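You operate a simulated robot arm through the tools that you are given. There is no shell and no other tool.

Carry out the task below with a simulated robot arm. There is one attempt and no reset: what you move stays moved.

Task
Copy the blue drive onto the red one in the dock.
Fine: the blue drive goes in the source slot; both stay in the dock; press copy once, wait for the end, then switch the dock off.

The check looks at the end state, three seconds after you hand in, the way a careful person would. Anything else that was tipped, shoved, dropped, spilled or broken makes it a failure.

Robot
A 7-joint arm with a two-finger parallel gripper, fixed in place. Base frame: the origin is at the foot of the arm, x ahead of it, y to its left, z up; the work surface is at about z = 0. Lengths are in m, angles in rad, forces in N, time in s.
With the tool pointing down near the work surface it reaches from about 0.22 to 0.58 m from the base axis. Its first joint turns from -1.152 to 1.152 rad. Payload 2.5 kg.
The TCP is the grasp point between the finger pads, 0.023 m short of the fingertips. In the tool frame z runs along the fingers and y along their closing line. Largest opening 0.094 m; finger width 0.038, thickness 0.01; the body of the gripper, 0.054 by 0.096 m, starts 0.039 m behind the TCP.
Orientation is that of the tool frame in the base frame, as a unit quaternion [w, x, y, z]. With the fingers straight down and closing along the base's y, the tool's x points along the base's -x, its y along +y and its z along -z.

Tools
- The arm moves only by the tool send_rows. Its argument "series" is a list of rows, each an object (a shift or turn left out is 0, a gripper value left out holds the last) with "dp": the shift along the tool's x, y, z in units of 500 mm (1.0 is 500 mm), a list of three; "delta_rot": the turn, a rotation vector about the tool's x, y, z in units of 45 degrees (1.0 is 45 degrees), a list of three; "jaw": the opening in per cent of the stroke, from 0 (shut) to 100 (fully open). In form: [{"dp": [dx, dy, dz], "delta_rot": [wx, wy, wz], "jaw": jaw}, ...]. A call has 1 to 20 rows; each row is the pose to reach, as a shift and turn from the pose commanded when the call began, along the tool's axes at that moment. A call with a number of a shift or a turn outside -1 to 1 is refused whole. A row lasts 0.2 s, in which the tool goes at most 0.05 m and 0.15 rad; a call with a longer step from one row to the next is refused whole, and so is a gripper value outside its range. A pose out of reach is approached as far as the arm can. The call stops where the force on the tool passes 90 N (or 10 N more than at its start, if that is more) or the arm is blocked; 0.2 s more then pass. Each finger travels about 0.108 m/s and halts on what it meets, pressing with about 21 N; the grip force reading is that of the motor and also rises with nothing between the fingers. The clock runs only during rows and for 0.2 s after the last one: add rows that repeat a pose to give the fingers time. It gives the time, the measured TCP pose, the force on the tool (base axes), the opening and the grip force at its end, in the units of the frame above (readings bear some noise), with the torque about the TCP (base axes, N m) and any sound that the robot's microphone picked up, and new pictures: "show" is both (left out), scene, wrist or none.
- Cameras (640 x 400 px; columns grow to the right, rows downward): "scene" is fixed at [0.1229, -0.3983, 0.5688]; the picture's right is [0.85, -0.53, 0.00], its down [-0.27, -0.44, -0.86] and it looks along [0.45, 0.73, -0.51] (base axes); focal length 366 px, centre (320, 200). "wrist" rides on the gripper at [0.086, 0.016, -0.075] in the tool frame; the picture's right is [-0.18, 0.98, 0.00], its down [-0.58, -0.11, -0.81] and it looks along [-0.79, -0.15, 0.59] (tool axes); focal length 243 px, centre (320, 200). There is no depth. A picture from a camera that has moved, and an enlarged one, comes with that camera's place and axes in the base frame and with its lens. The place of the scene camera against the robot may be out by one fixed shift of up to 0.025 m in any direction.
- inspect(camera, box): a new picture of the part [left, top, right, bottom] of that camera's present view, enlarged. It takes no simulated time.
- hand_in(): hands the job in; it is judged then, once.

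Nothing tells you positions but the pictures and the camera data. Unless the task says otherwise, let go and move clear before handing in.

The tools are called after "Request:" as name(argument=value, ...) on one line, values as JSON. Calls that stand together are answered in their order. send_rows: Moves the arm, as the interface text tells. Its arguments: {"type":"object","properties":{"series":{"type":"array","items":{"type":"object","properties":{"dp":{"type":"array","items":{"type":"number"}},"delta_rot":{"type":"array","items":{"type":"number"}},"jaw":{"type":"number"}}}},"show":{"type":"string","enum":["both","scene","wrist","none"]}},"required":["series"]} The other tools are called the same way: inspect (camera, box) takes an enlarged picture of a part of a camera's view; hand_in () hands the job in.

At the start:

```text
clock: 0.0
position: [0.3279, 0.0946, 0.3614]
ee_rot: [0.001, 0.0, 1.0, 0.0]
wrist_force: [0.0, 1.0, -0.8]
torque: [0.0, -0.01, -0.02]
gripper_width: 0.094
grasp_force: 0.1
```

scene: 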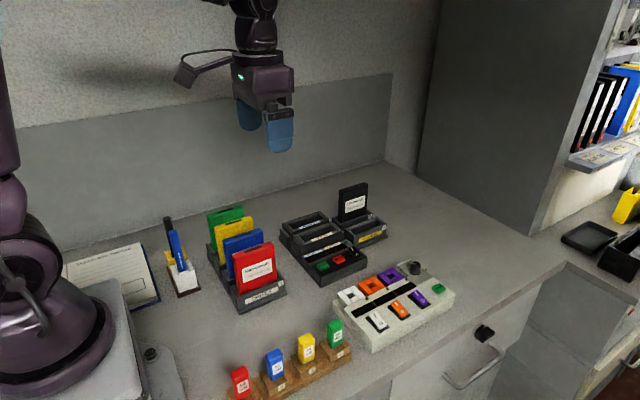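
wrist: 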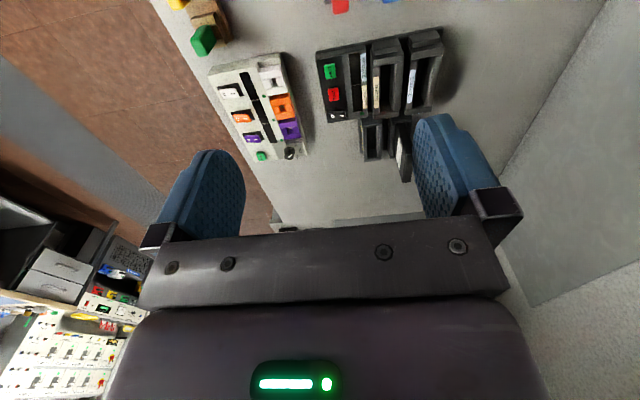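

I see a rack with four coloured drives (green, yellow, blue, red), a dark dock with slots and red/green buttons, and some other panels. I'll look closely at each before moving.

Request:
inspect(camera="scene", box=[260, 170, 420, 300])

Request:
inspect(camera="scene", box=[190, 190, 310, 330])

Request:
inspect(camera="wrist", box=[300, 0, 470, 200])

Request:
inspect(camera="scene", box=[320, 250, 480, 360])

```text
3.08 times, centred on (340, 235) of scene
camera zoom: at [0.1229, -0.3983, 0.5688], right [0.85, -0.53, 0.0], down [-0.27, -0.44, -0.86], along [0.45, 0.73, -0.51], focal length 1125 px, centre (258, 92)
```

zoom: 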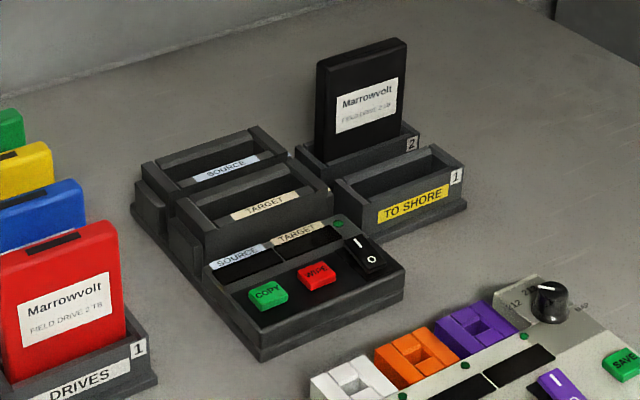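

```text
2.86 times, centred on (250, 260) of scene
camera zoom: at [0.1229, -0.3983, 0.5688], right [0.85, -0.53, 0.0], down [-0.27, -0.44, -0.86], along [0.45, 0.73, -0.51], focal length 1045 px, centre (520, 29)
```

zoom: 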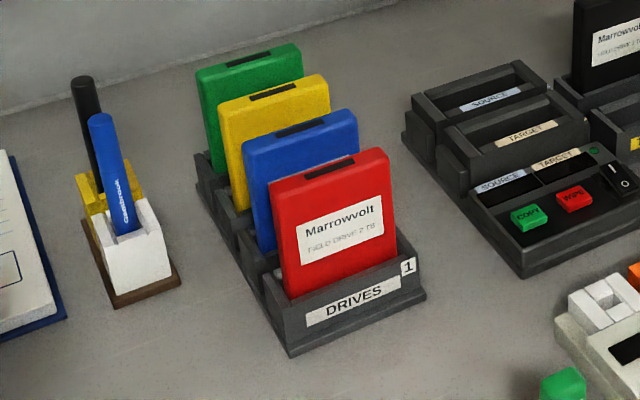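

```text
2.00 times, centred on (385, 100) of wrist
camera zoom: at [0.2404, 0.1115, 0.4368], right [0.18, 0.98, 0.0], down [0.58, -0.11, 0.81], along [0.79, -0.15, -0.59], focal length 485 px, centre (190, 400)
```

zoom: 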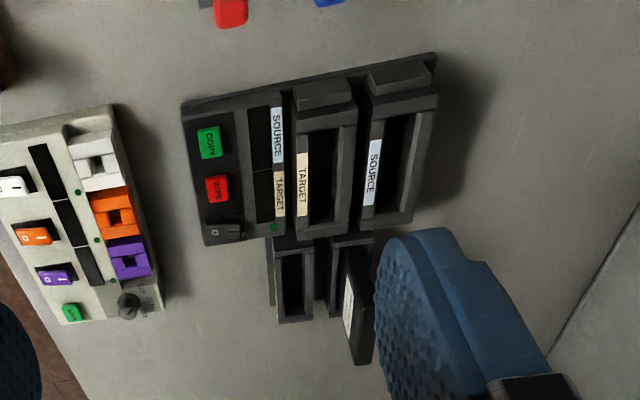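

```text
3.64 times, centred on (400, 305) of scene
camera zoom: at [0.1229, -0.3983, 0.5688], right [0.85, -0.53, 0.0], down [-0.27, -0.44, -0.86], along [0.45, 0.73, -0.51], focal length 1330 px, centre (29, -182)
```

zoom: 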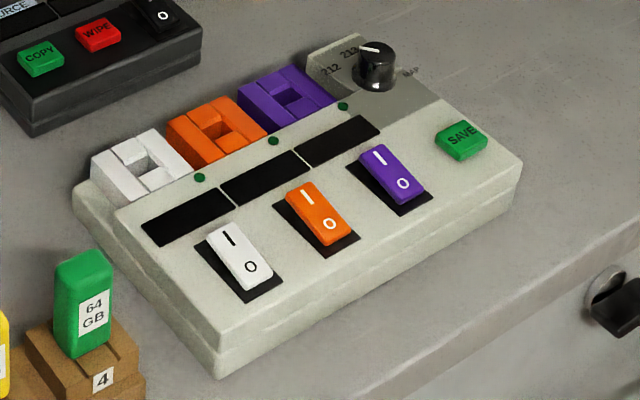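

Request:
inspect(camera="scene", box=[305, 220, 375, 290])

Request:
inspect(camera="scene", box=[275, 200, 345, 260])

Request:
inspect(camera="scene", box=[200, 195, 290, 270])

Request:
inspect(camera="wrist", box=[310, 30, 390, 130])

```text
5.71 times, centred on (340, 255) of scene
camera zoom: at [0.1229, -0.3983, 0.5688], right [0.85, -0.53, 0.0], down [-0.27, -0.44, -0.86], along [0.45, 0.73, -0.51], focal length 2090 px, centre (206, -114)
```

zoom: 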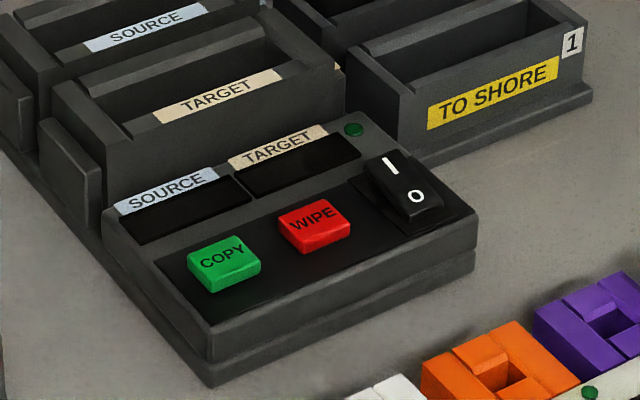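

```text
6.67 times, centred on (310, 230) of scene
camera zoom: at [0.1229, -0.3983, 0.5688], right [0.85, -0.53, 0.0], down [-0.27, -0.44, -0.86], along [0.45, 0.73, -0.51], focal length 2438 px, centre (387, 0)
```

zoom: 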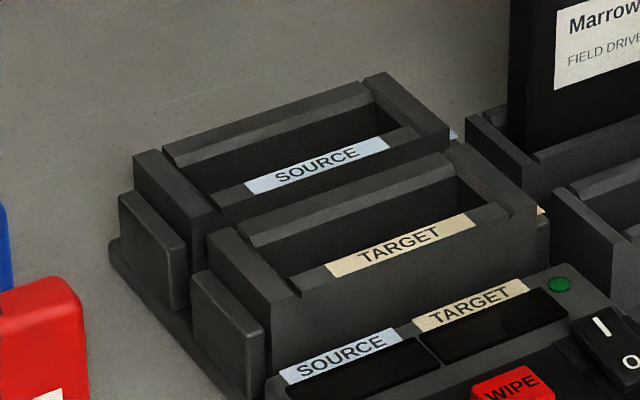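

```text
5.33 times, centred on (245, 232) of scene
camera zoom: at [0.1229, -0.3983, 0.5688], right [0.85, -0.53, 0.0], down [-0.27, -0.44, -0.86], along [0.45, 0.73, -0.51], focal length 1950 px, centre (720, 27)
```

zoom: 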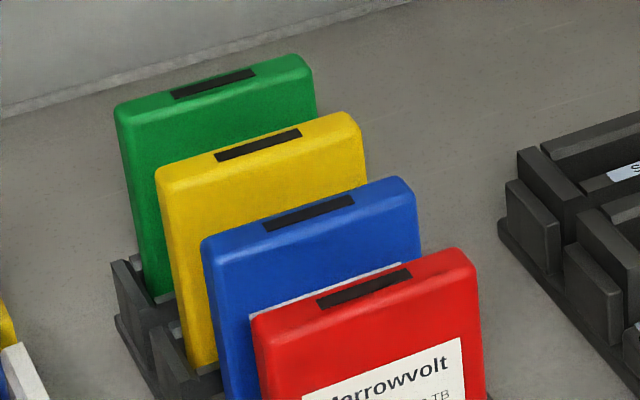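

```text
4.00 times, centred on (350, 80) of wrist
camera zoom: at [0.2404, 0.1115, 0.4368], right [0.18, 0.98, 0.0], down [0.58, -0.11, 0.81], along [0.79, -0.15, -0.59], focal length 970 px, centre (200, 680)
```

zoom: 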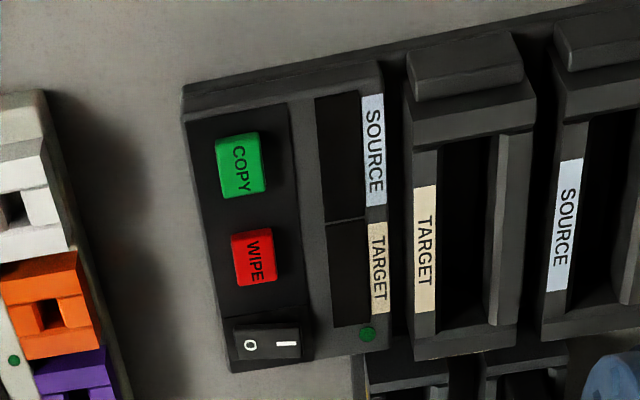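

The dock at about x 0.41–0.54, y 0.07–0.27 appears off (dark displays and LED), and the drives stand in a rack near x 0.26–0.34, y 0.13–0.28. I'll move the wrist camera over the rack for accurate positions.

Request:
send_rows(series=[{"dp": [0.05, 0.07, 0]}, {"dp": [0.1, 0.14, 0]}, {"dp": [0.156, 0.21, 0]}, {"dp": [0.156, 0.21, 0]}], show="both")

```text
clock: 1.0
position: [0.247, 0.1992, 0.36]
ee_rot: [0.0, 0.0, 1.0, 0.001]
wrist_force: [0.0, -0.4, -0.1]
torque: [-0.02, -0.01, -0.02]
gripper_width: 0.0938
grasp_force: 0.1
camera wrist: at [0.1611, 0.2158, 0.435], right [0.18, 0.98, 0.0], down [0.58, -0.11, 0.81], along [0.79, -0.15, -0.59], focal length 243 px, centre (320, 200)
```

scene: 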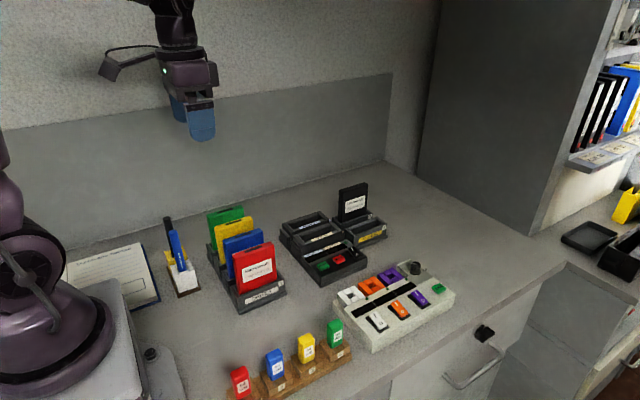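
wrist: 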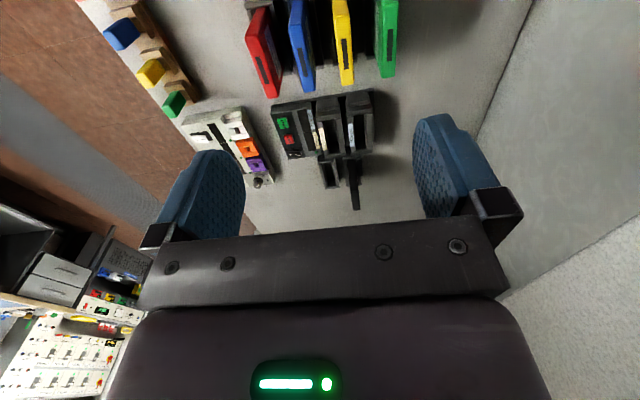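

Request:
inspect(camera="wrist", box=[235, 0, 405, 106])

Request:
inspect(camera="wrist", box=[260, 80, 390, 215])

```text
3.76 times, centred on (320, 53) of wrist
camera zoom: at [0.1611, 0.2158, 0.435], right [0.18, 0.98, 0.0], down [0.58, -0.11, 0.81], along [0.79, -0.15, -0.59], focal length 913 px, centre (320, 753)
```

zoom: 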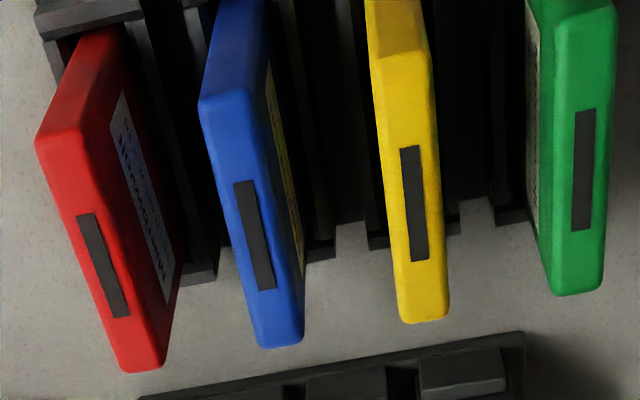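

```text
2.96 times, centred on (325, 148) of wrist
camera zoom: at [0.1611, 0.2158, 0.435], right [0.18, 0.98, 0.0], down [0.58, -0.11, 0.81], along [0.79, -0.15, -0.59], focal length 719 px, centre (305, 356)
```

zoom: 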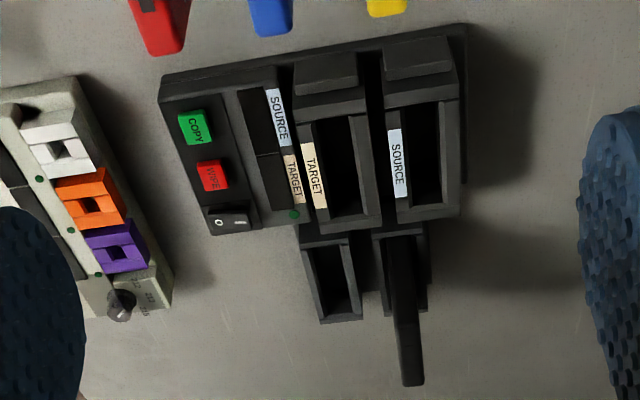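

Blue is at about (0.298, 0.169), red at about (0.298, 0.116), with drive tops near z 0.12–0.14. I'll lower the wrist for a second viewpoint to pin down the heights.

Request:
send_rows(series=[{"dp": [0, -0.03, 0.09]}, {"dp": [0, -0.06, 0.18]}, {"dp": [0, -0.06, 0.22]}, {"dp": [0, -0.06, 0.22]}], show="wrist")

Request:
inspect(camera="wrist", box=[160, 0, 480, 200])

```text
clock: 2.0
position: [0.2477, 0.1698, 0.2517]
ee_rot: [-0.001, 0.001, 1.0, 0.0]
wrist_force: [-0.6, -1.2, 0.5]
torque: [0.0, -0.03, 0.0]
gripper_width: 0.094
grasp_force: 0.1
camera wrist: at [0.1617, 0.1862, 0.3263], right [0.18, 0.98, 0.0], down [0.58, -0.11, 0.81], along [0.79, -0.15, -0.59], focal length 243 px, centre (320, 200)
```

wrist: 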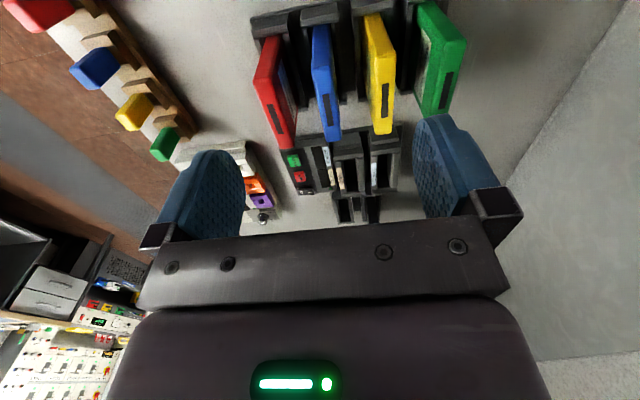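

```text
2.00 times, centred on (320, 100) of wrist
camera zoom: at [0.1617, 0.1862, 0.3263], right [0.18, 0.98, 0.0], down [0.58, -0.11, 0.81], along [0.79, -0.15, -0.59], focal length 485 px, centre (320, 400)
```

zoom: 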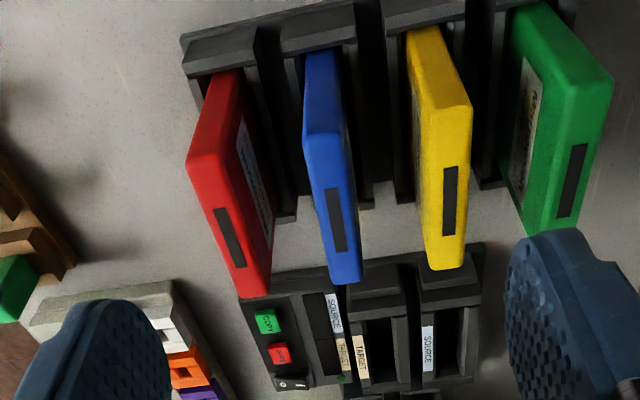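

The drive tops are at z ≈ 0.12, each about 0.08 wide in x and 0.017 thick in y; blue is centred at (0.297, 0.169). Next I'll look at the dock slots from closer.

Request:
send_rows(series=[{"dp": [-0.07, 0.02, -0.045]}, {"dp": [-0.14, 0.04, -0.09]}, {"dp": [-0.224, 0.06, -0.12]}, {"dp": [-0.224, 0.06, -0.12]}], show="wrist")

Request:
inspect(camera="wrist", box=[220, 0, 460, 150])

```text
clock: 3.0
position: [0.3606, 0.1998, 0.3124]
ee_rot: [0.0, 0.0, 1.0, 0.0]
wrist_force: [0.2, 0.2, 0.0]
torque: [0.04, 0.02, -0.03]
gripper_width: 0.0938
grasp_force: 0.1
camera wrist: at [0.2746, 0.2159, 0.3869], right [0.18, 0.98, 0.0], down [0.58, -0.11, 0.81], along [0.79, -0.15, -0.59], focal length 243 px, centre (320, 200)
```

wrist: 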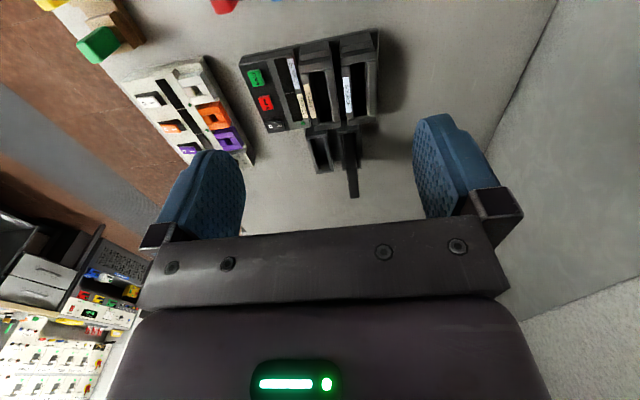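

```text
2.67 times, centred on (340, 75) of wrist
camera zoom: at [0.2746, 0.2159, 0.3869], right [0.18, 0.98, 0.0], down [0.58, -0.11, 0.81], along [0.79, -0.15, -0.59], focal length 647 px, centre (267, 533)
```

zoom: 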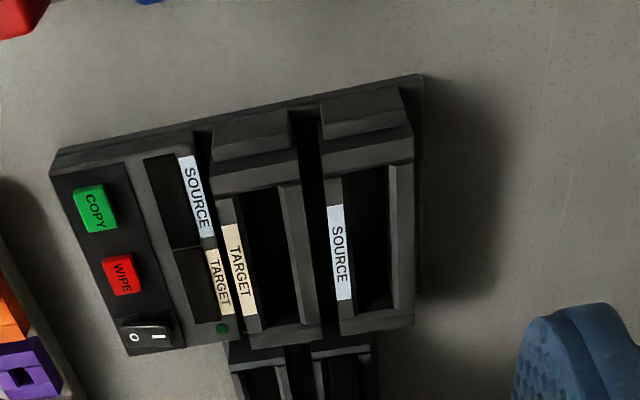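

The dock slots have rims near z ≈ 0.05; the source slot is centred near (0.478, 0.234). I'll go lower for a sharper view of the slots and the panel.

Request:
send_rows(series=[{"dp": [-0.015, 0.02, 0.08]}, {"dp": [-0.03, 0.04, 0.16]}, {"dp": [-0.04, 0.06, 0.22]}, {"dp": [-0.04, 0.06, 0.22]}], show="wrist")

Request:
inspect(camera="wrist", box=[180, 20, 440, 182])

Request:
inspect(camera="wrist", box=[260, 30, 380, 105])

```text
clock: 4.0
position: [0.3807, 0.2312, 0.2022]
ee_rot: [0.001, -0.001, 1.0, 0.0]
wrist_force: [0.1, 0.5, 0.8]
torque: [0.01, -0.02, -0.05]
gripper_width: 0.0938
grasp_force: 0.2
camera wrist: at [0.2944, 0.2477, 0.2778], right [0.18, 0.98, 0.0], down [0.58, -0.11, 0.81], along [0.79, -0.15, -0.59], focal length 243 px, centre (320, 200)
```

wrist: 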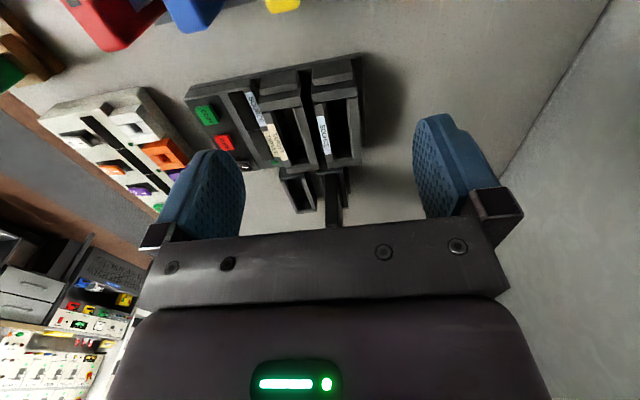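

```text
2.46 times, centred on (310, 101) of wrist
camera zoom: at [0.2944, 0.2477, 0.2778], right [0.18, 0.98, 0.0], down [0.58, -0.11, 0.81], along [0.79, -0.15, -0.59], focal length 597 px, centre (345, 444)
```

zoom: 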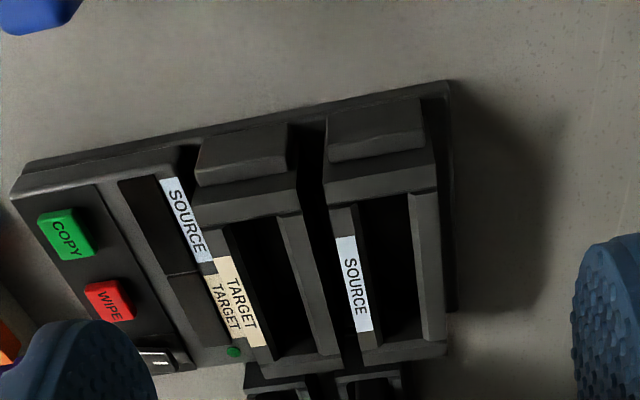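

```text
5.33 times, centred on (320, 68) of wrist
camera zoom: at [0.2944, 0.2477, 0.2778], right [0.18, 0.98, 0.0], down [0.58, -0.11, 0.81], along [0.79, -0.15, -0.59], focal length 1294 px, centre (320, 907)
```

zoom: 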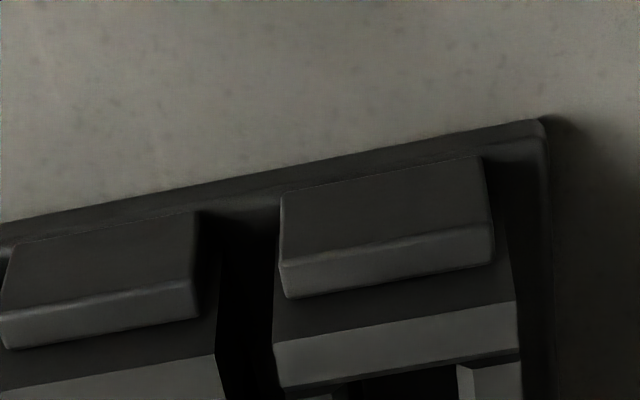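

Request:
inspect(camera="wrist", box=[300, 90, 380, 170])

Request:
inspect(camera="wrist", box=[250, 90, 330, 170])

Request:
inspect(camera="scene", box=[280, 205, 340, 245])

```text
5.00 times, centred on (340, 130) of wrist
camera zoom: at [0.2944, 0.2477, 0.2778], right [0.18, 0.98, 0.0], down [0.58, -0.11, 0.81], along [0.79, -0.15, -0.59], focal length 1213 px, centre (220, 550)
```

zoom: 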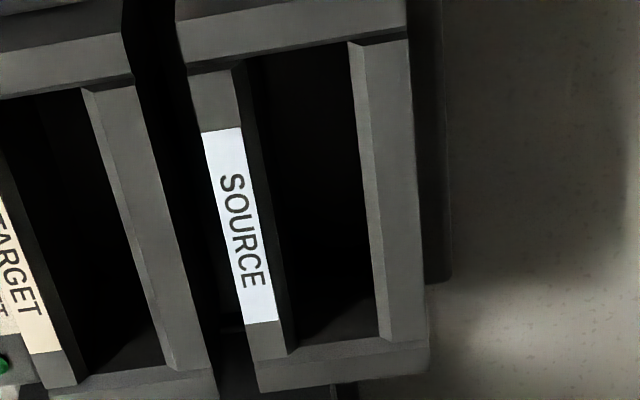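

```text
5.00 times, centred on (290, 130) of wrist
camera zoom: at [0.2944, 0.2477, 0.2778], right [0.18, 0.98, 0.0], down [0.58, -0.11, 0.81], along [0.79, -0.15, -0.59], focal length 1213 px, centre (470, 550)
```

zoom: 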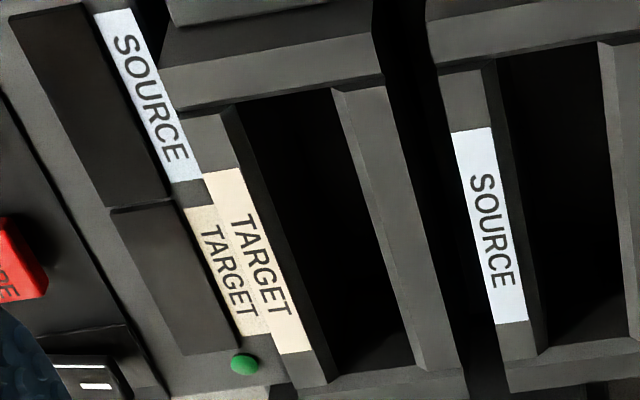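

```text
10.00 times, centred on (310, 225) of scene
camera zoom: at [0.1229, -0.3983, 0.5688], right [0.85, -0.53, 0.0], down [-0.27, -0.44, -0.86], along [0.45, 0.73, -0.51], focal length 3657 px, centre (420, -50)
```

zoom: 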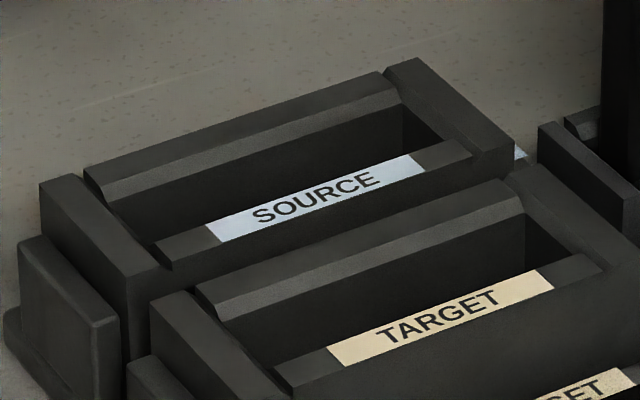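

Request:
send_rows(series=[{"dp": [-0.08, 0.0, -0.015]}, {"dp": [-0.16, 0.0, -0.03]}, {"dp": [-0.24, 0.0, -0.04]}, {"dp": [-0.24, 0.0, -0.04]}], show="wrist")

Request:
inspect(camera="wrist", box=[250, 0, 410, 100])

Request:
inspect(camera="wrist", box=[140, 0, 300, 100])

```text
clock: 5.0
position: [0.4998, 0.2295, 0.2214]
ee_rot: [0.001, 0.0, 1.0, 0.0]
wrist_force: [-0.2, -0.3, 0.1]
torque: [0.02, -0.02, 0.01]
gripper_width: 0.0941
grasp_force: 0.1
camera wrist: at [0.4131, 0.2453, 0.2966], right [0.18, 0.98, 0.0], down [0.58, -0.11, 0.81], along [0.79, -0.15, -0.59], focal length 243 px, centre (320, 200)
```

wrist: 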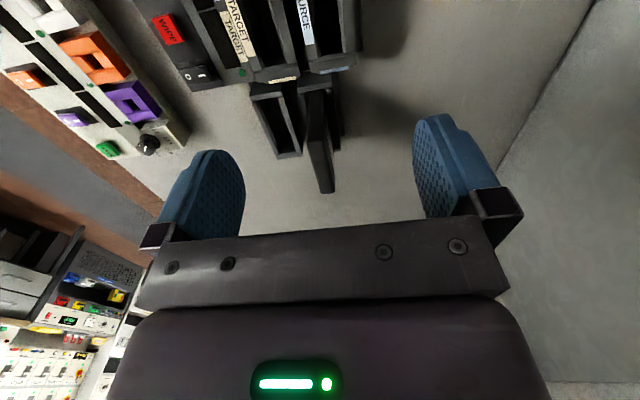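

```text
4.00 times, centred on (330, 50) of wrist
camera zoom: at [0.4131, 0.2453, 0.2966], right [0.18, 0.98, 0.0], down [0.58, -0.11, 0.81], along [0.79, -0.15, -0.59], focal length 970 px, centre (280, 800)
```

zoom: 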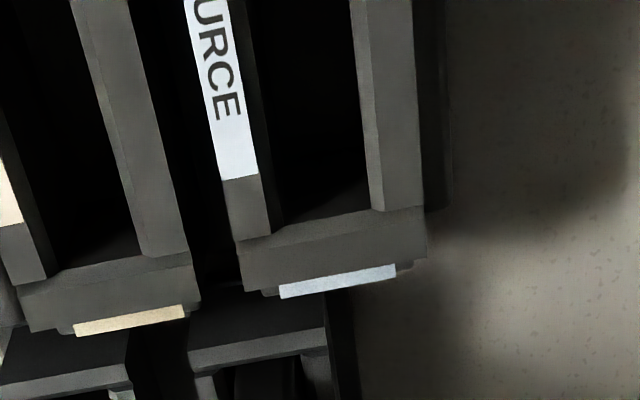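

```text
4.00 times, centred on (220, 50) of wrist
camera zoom: at [0.4131, 0.2453, 0.2966], right [0.18, 0.98, 0.0], down [0.58, -0.11, 0.81], along [0.79, -0.15, -0.59], focal length 970 px, centre (720, 800)
```

zoom: 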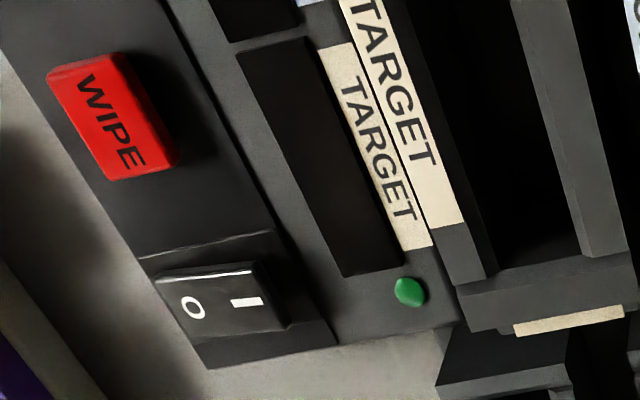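

Triangulated positions: blue drive (0.297, 0.169, top 0.12), source slot (0.476, 0.237, rim 0.052), target slot (0.476, 0.181), COPY (0.434, 0.092), WIPE (0.4745, 0.0925), and the rocker at x 0.516 with its I end raised, so it is off. I'll go above the blue drive with the fingers half closed.

Request:
send_rows(series=[{"dp": [0.09, -0.027, 0], "jaw": 40}, {"dp": [0.18, -0.054, 0], "jaw": 40}, {"dp": [0.27, -0.081, 0], "jaw": 40}, {"dp": [0.35, -0.108, 0], "jaw": 40}, {"dp": [0.405, -0.122, 0.0], "jaw": 40}, {"dp": [0.405, -0.122, 0.06], "jaw": 40}, {"dp": [0.405, -0.122, 0.06], "jaw": 40}], show="both")

Request:
inspect(camera="wrist", box=[220, 0, 420, 200])

Request:
inspect(camera="scene", box=[180, 120, 320, 320])

```text
clock: 6.6
position: [0.2973, 0.169, 0.1899]
ee_rot: [0.001, 0.0, 1.0, 0.0]
wrist_force: [0.2, 0.0, 0.3]
torque: [-0.01, -0.02, 0.0]
gripper_width: 0.0376
grasp_force: 0.0
camera wrist: at [0.2121, 0.1854, 0.2656], right [0.18, 0.98, 0.0], down [0.58, -0.11, 0.81], along [0.79, -0.15, -0.59], focal length 243 px, centre (320, 200)
```

scene: 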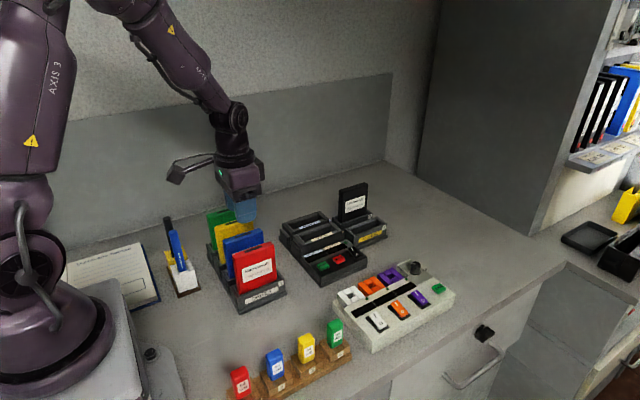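
wrist: 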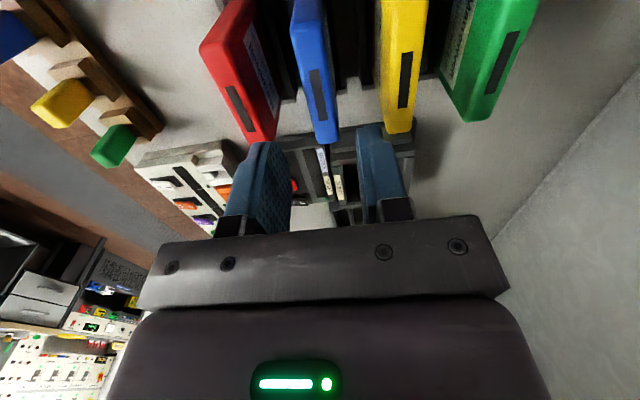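

```text
2.00 times, centred on (320, 100) of wrist
camera zoom: at [0.2121, 0.1854, 0.2656], right [0.18, 0.98, 0.0], down [0.58, -0.11, 0.81], along [0.79, -0.15, -0.59], focal length 485 px, centre (320, 400)
```

zoom: 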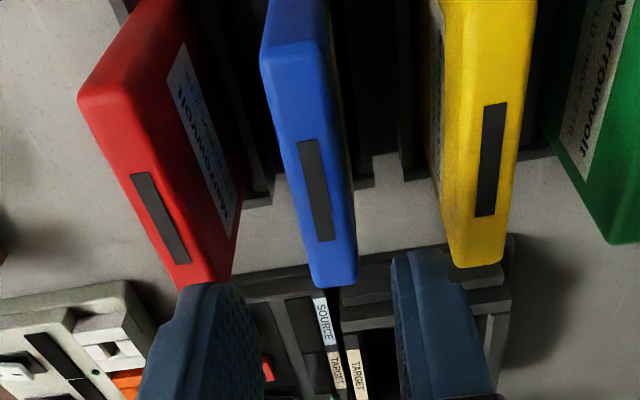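

```text
2.00 times, centred on (250, 220) of scene
camera zoom: at [0.1229, -0.3983, 0.5688], right [0.85, -0.53, 0.0], down [-0.27, -0.44, -0.86], along [0.45, 0.73, -0.51], focal length 731 px, centre (460, 160)
```

zoom: 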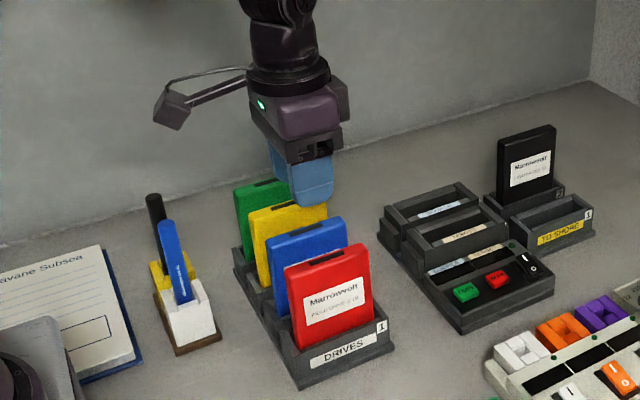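

The fingers sit symmetrically above the blue drive, with blue's strip at (0.296, 0.169). I'll go straight down around it, staying clear of the neighbours.

Request:
send_rows(series=[{"dp": [0, 0, 0.05]}, {"dp": [0, 0, 0.1]}, {"dp": [0, 0, 0.15]}, {"dp": [0, 0, 0.184]}, {"dp": [0, 0, 0.184]}], show="both")

Request:
inspect(camera="scene", box=[180, 150, 320, 320])

Request:
inspect(camera="wrist", box=[200, 0, 420, 240])

```text
clock: 7.8
position: [0.2986, 0.1679, 0.0982]
ee_rot: [0.0, 0.001, 1.0, -0.001]
wrist_force: [0.2, 0.0, -0.6]
torque: [0.0, 0.01, 0.04]
gripper_width: 0.0375
grasp_force: 0.1
camera wrist: at [0.2124, 0.1847, 0.1731], right [0.18, 0.98, 0.0], down [0.58, -0.11, 0.81], along [0.79, -0.15, -0.59], focal length 243 px, centre (320, 200)
```

scene: 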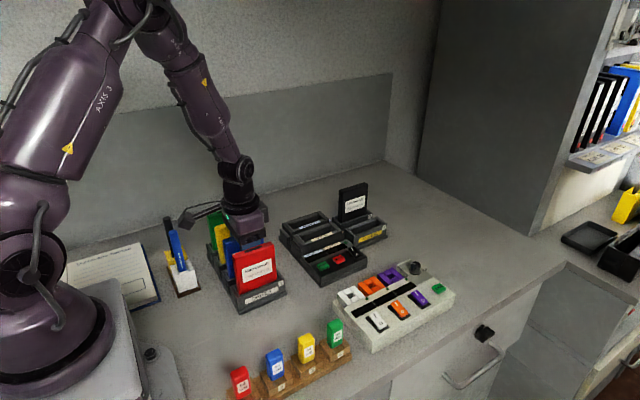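
wrist: 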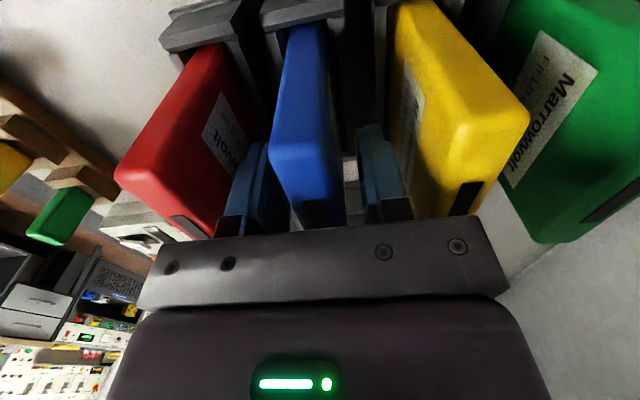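

```text
2.35 times, centred on (250, 235) of scene
camera zoom: at [0.1229, -0.3983, 0.5688], right [0.85, -0.53, 0.0], down [-0.27, -0.44, -0.86], along [0.45, 0.73, -0.51], focal length 860 px, centre (485, 118)
```

zoom: 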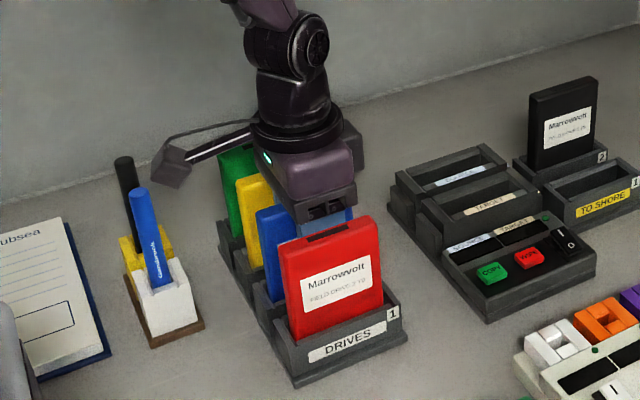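

```text
1.67 times, centred on (310, 120) of wrist
camera zoom: at [0.2124, 0.1847, 0.1731], right [0.18, 0.98, 0.0], down [0.58, -0.11, 0.81], along [0.79, -0.15, -0.59], focal length 404 px, centre (337, 333)
```

zoom: 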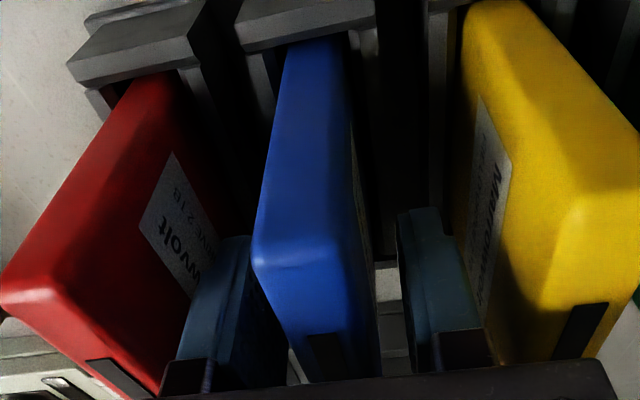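

The fingers straddle blue with clearance on both sides. Closing now.

Request:
send_rows(series=[{"jaw": 25}, {"jaw": 15}, {"jaw": 5}, {"jaw": 0}, {"jaw": 0}, {"jaw": 0}], show="wrist")

```text
clock: 9.2
position: [0.2986, 0.1684, 0.0979]
ee_rot: [0.0, 0.0, 1.0, 0.0]
wrist_force: [0.5, 0.0, -0.8]
torque: [0.02, -0.03, -0.01]
gripper_width: 0.0179
grasp_force: 20.7
camera wrist: at [0.2124, 0.1847, 0.1734], right [0.18, 0.98, 0.0], down [0.58, -0.11, 0.81], along [0.79, -0.15, -0.59], focal length 243 px, centre (320, 200)
```

wrist: 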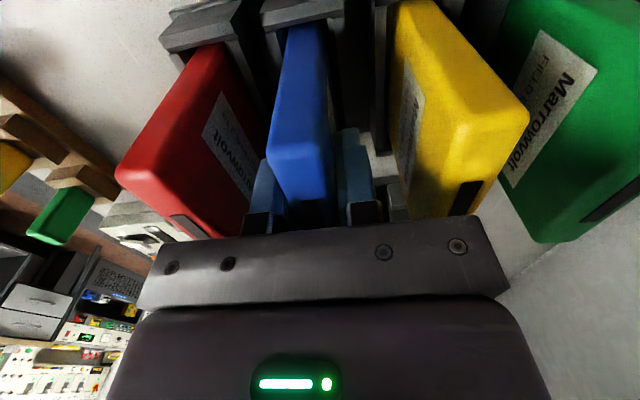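

Grip is solid: 18 mm thickness, no side load. I'll lift the drive straight up.

Request:
send_rows(series=[{"dp": [0, 0, -0.03]}, {"dp": [0, 0, -0.07]}, {"dp": [0, 0, -0.13]}, {"dp": [0, 0, -0.2]}, {"dp": [0, 0, -0.27]}, {"dp": [0, 0, -0.27]}], show="both")

Request:
inspect(camera="scene", box=[180, 120, 340, 320])

```text
clock: 10.6
position: [0.2994, 0.1689, 0.2372]
ee_rot: [-0.001, 0.0, 1.0, 0.0]
wrist_force: [-0.6, 0.1, -2.1]
torque: [0.01, -0.03, 0.01]
gripper_width: 0.0179
grasp_force: 21.4
camera wrist: at [0.2125, 0.1863, 0.3123], right [0.18, 0.98, 0.0], down [0.58, -0.11, 0.81], along [0.79, -0.15, -0.59], focal length 243 px, centre (320, 200)
```

scene: 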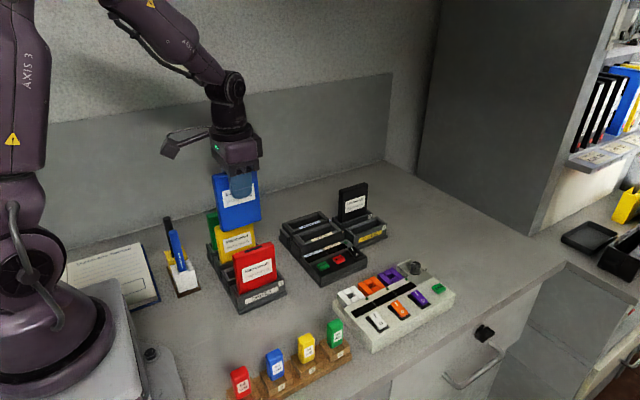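
wrist: 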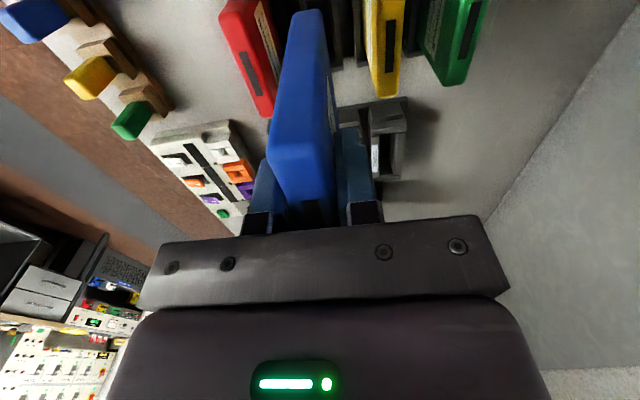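

```text
2.00 times, centred on (260, 220) of scene
camera zoom: at [0.1229, -0.3983, 0.5688], right [0.85, -0.53, 0.0], down [-0.27, -0.44, -0.86], along [0.45, 0.73, -0.51], focal length 731 px, centre (440, 160)
```

zoom: 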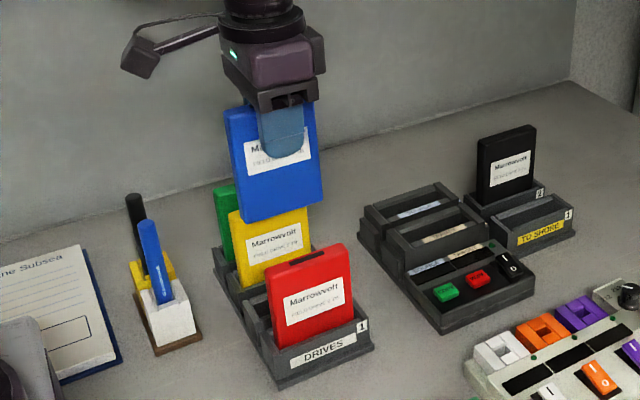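

Blue is held and lifted, with the label facing −y as before. Now I'll carry it over the source slot and hover above the rim.

Request:
send_rows(series=[{"dp": [-0.08, 0.03, 0]}, {"dp": [-0.16, 0.06, 0]}, {"dp": [-0.24, 0.09, 0]}, {"dp": [-0.32, 0.12, 0]}, {"dp": [-0.356, 0.1365, 0]}, {"dp": [-0.356, 0.1365, 0.06]}, {"dp": [-0.356, 0.1365, 0.1]}, {"dp": [-0.356, 0.1365, 0.1]}], show="both")

Request:
inspect(camera="scene", box=[260, 120, 400, 280])

Request:
inspect(camera="wrist", box=[200, 0, 420, 220])

```text
clock: 12.4
position: [0.4756, 0.2359, 0.1834]
ee_rot: [-0.001, 0.0, 1.0, -0.001]
wrist_force: [-0.6, -0.5, -2.0]
torque: [0.01, 0.01, 0.0]
gripper_width: 0.0178
grasp_force: 20.6
camera wrist: at [0.39, 0.2531, 0.2593], right [0.18, 0.98, 0.0], down [0.58, -0.11, 0.81], along [0.79, -0.15, -0.59], focal length 243 px, centre (320, 200)
```

scene: 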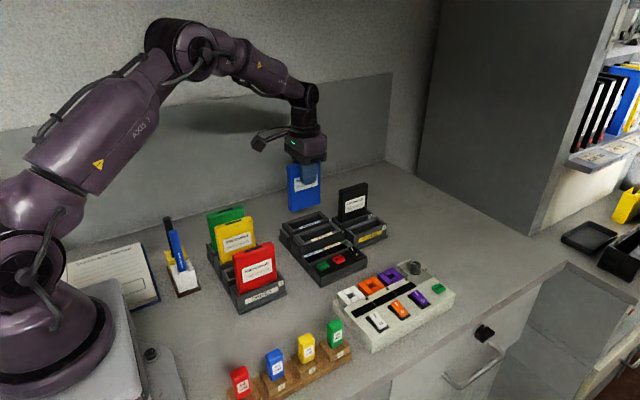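
wrist: 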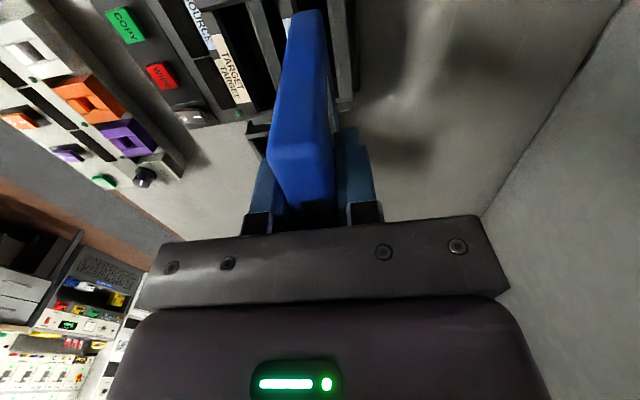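

```text
2.50 times, centred on (330, 200) of scene
camera zoom: at [0.1229, -0.3983, 0.5688], right [0.85, -0.53, 0.0], down [-0.27, -0.44, -0.86], along [0.45, 0.73, -0.51], focal length 914 px, centre (295, 200)
```

zoom: 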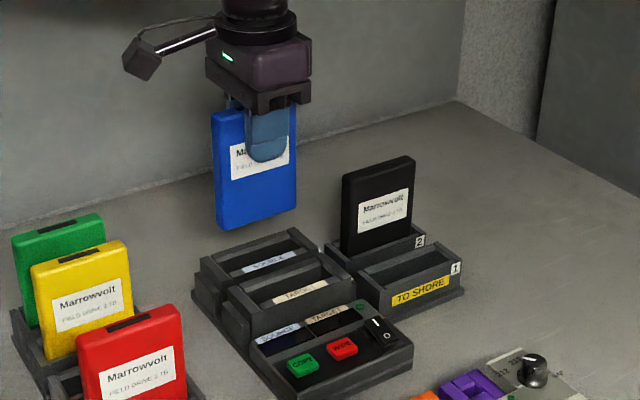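

```text
1.82 times, centred on (310, 110) of wrist
camera zoom: at [0.39, 0.2531, 0.2593], right [0.18, 0.98, 0.0], down [0.58, -0.11, 0.81], along [0.79, -0.15, -0.59], focal length 441 px, centre (338, 364)
```

zoom: 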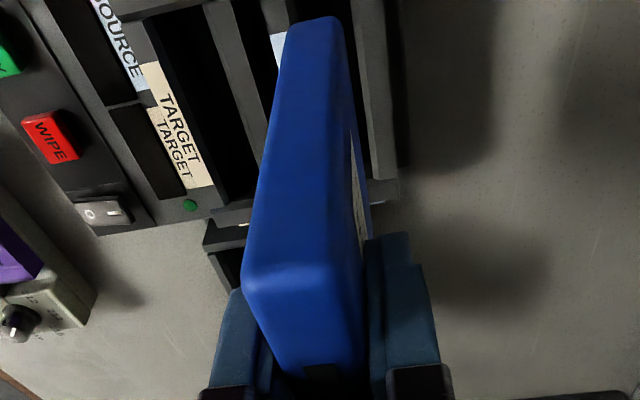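

Request:
inspect(camera="scene", box=[280, 160, 350, 250])

Request:
inspect(camera="wrist", box=[270, 0, 360, 60])

```text
4.44 times, centred on (315, 205) of scene
camera zoom: at [0.1229, -0.3983, 0.5688], right [0.85, -0.53, 0.0], down [-0.27, -0.44, -0.86], along [0.45, 0.73, -0.51], focal length 1625 px, centre (342, 178)
```

zoom: 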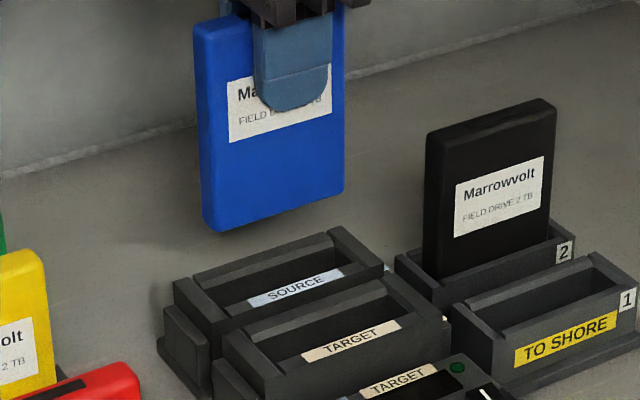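

```text
6.67 times, centred on (315, 30) of wrist
camera zoom: at [0.39, 0.2531, 0.2593], right [0.18, 0.98, 0.0], down [0.58, -0.11, 0.81], along [0.79, -0.15, -0.59], focal length 1618 px, centre (353, 1333)
```

zoom: 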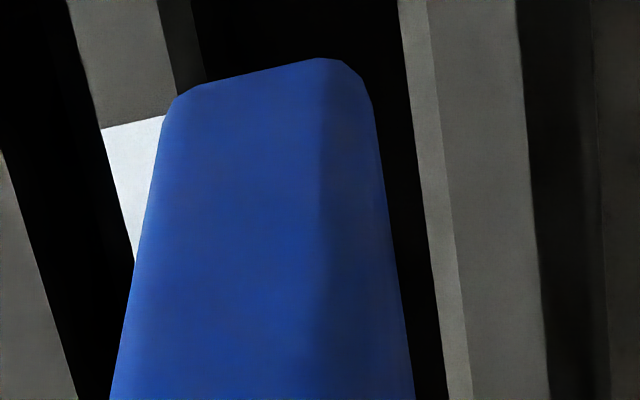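

Request:
inspect(camera="scene", box=[280, 195, 340, 240])

```text
8.89 times, centred on (310, 218) of scene
camera zoom: at [0.1229, -0.3983, 0.5688], right [0.85, -0.53, 0.0], down [-0.27, -0.44, -0.86], along [0.45, 0.73, -0.51], focal length 3250 px, centre (409, 44)
```

zoom: 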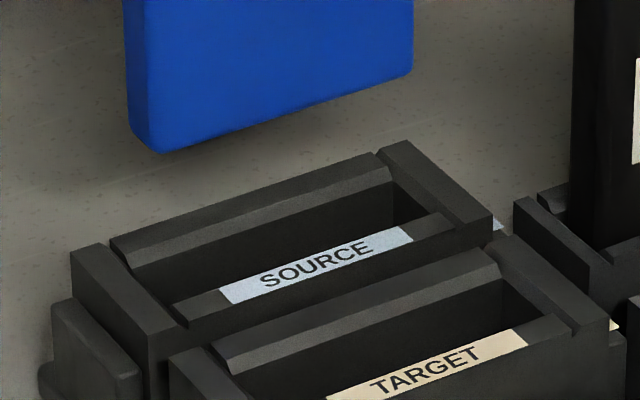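

Request:
inspect(camera="scene", box=[284, 208, 332, 238])

Request:
inspect(camera="scene", box=[284, 180, 332, 210])

```text
13.33 times, centred on (308, 223) of scene
camera zoom: at [0.1229, -0.3983, 0.5688], right [0.85, -0.53, 0.0], down [-0.27, -0.44, -0.86], along [0.45, 0.73, -0.51], focal length 4876 px, centre (480, -107)
```

zoom: 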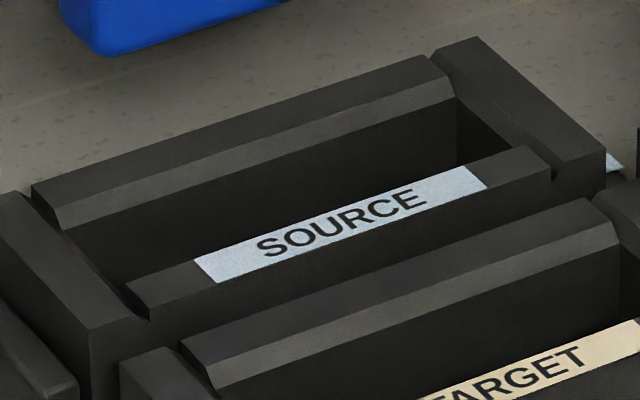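

```text
13.33 times, centred on (308, 195) of scene
camera zoom: at [0.1229, -0.3983, 0.5688], right [0.85, -0.53, 0.0], down [-0.27, -0.44, -0.86], along [0.45, 0.73, -0.51], focal length 4876 px, centre (480, 267)
```

zoom: 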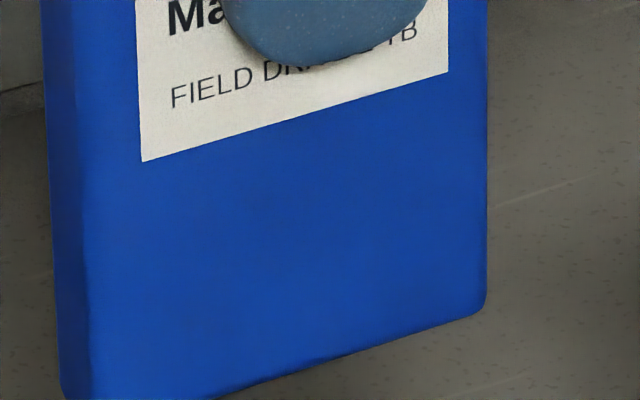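

The drive is well centred on the slot in y; the scene view suggests it sits about 2 mm low in x. I'll nudge x slightly and descend to just above the rim for a low-parallax check.

Request:
send_rows(series=[{"dp": [-0.0036, 0, 0.03]}, {"dp": [-0.0036, 0, 0.06]}, {"dp": [-0.0036, 0, 0.073]}, {"dp": [-0.0036, 0, 0.073]}], show="wrist")

Request:
inspect(camera="scene", box=[284, 205, 340, 240])

Request:
inspect(camera="wrist", box=[260, 0, 370, 60])

```text
clock: 13.4
position: [0.4776, 0.2377, 0.1481]
ee_rot: [0.0, -0.001, 1.0, 0.0]
wrist_force: [0.1, -0.3, -2.5]
torque: [-0.01, 0.0, -0.03]
gripper_width: 0.0177
grasp_force: 20.9
camera wrist: at [0.3913, 0.2535, 0.2224], right [0.18, 0.98, 0.0], down [0.58, -0.11, 0.81], along [0.79, -0.15, -0.59], focal length 243 px, centre (320, 200)
```

wrist: 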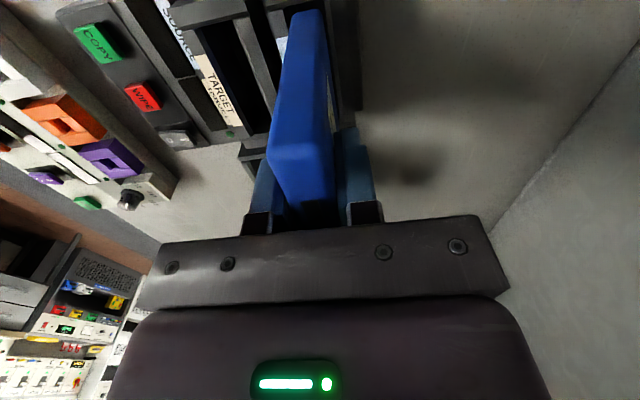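

```text
11.43 times, centred on (312, 222) of scene
camera zoom: at [0.1229, -0.3983, 0.5688], right [0.85, -0.53, 0.0], down [-0.27, -0.44, -0.86], along [0.45, 0.73, -0.51], focal length 4179 px, centre (411, -57)
```

zoom: 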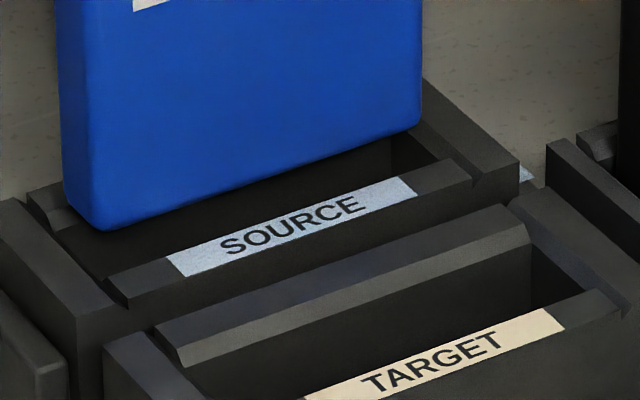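

```text
5.82 times, centred on (315, 30) of wrist
camera zoom: at [0.3913, 0.2535, 0.2224], right [0.18, 0.98, 0.0], down [0.58, -0.11, 0.81], along [0.79, -0.15, -0.59], focal length 1412 px, centre (349, 1189)
```

zoom: 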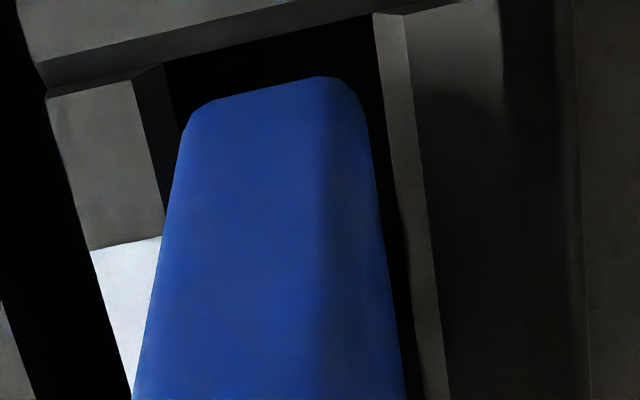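

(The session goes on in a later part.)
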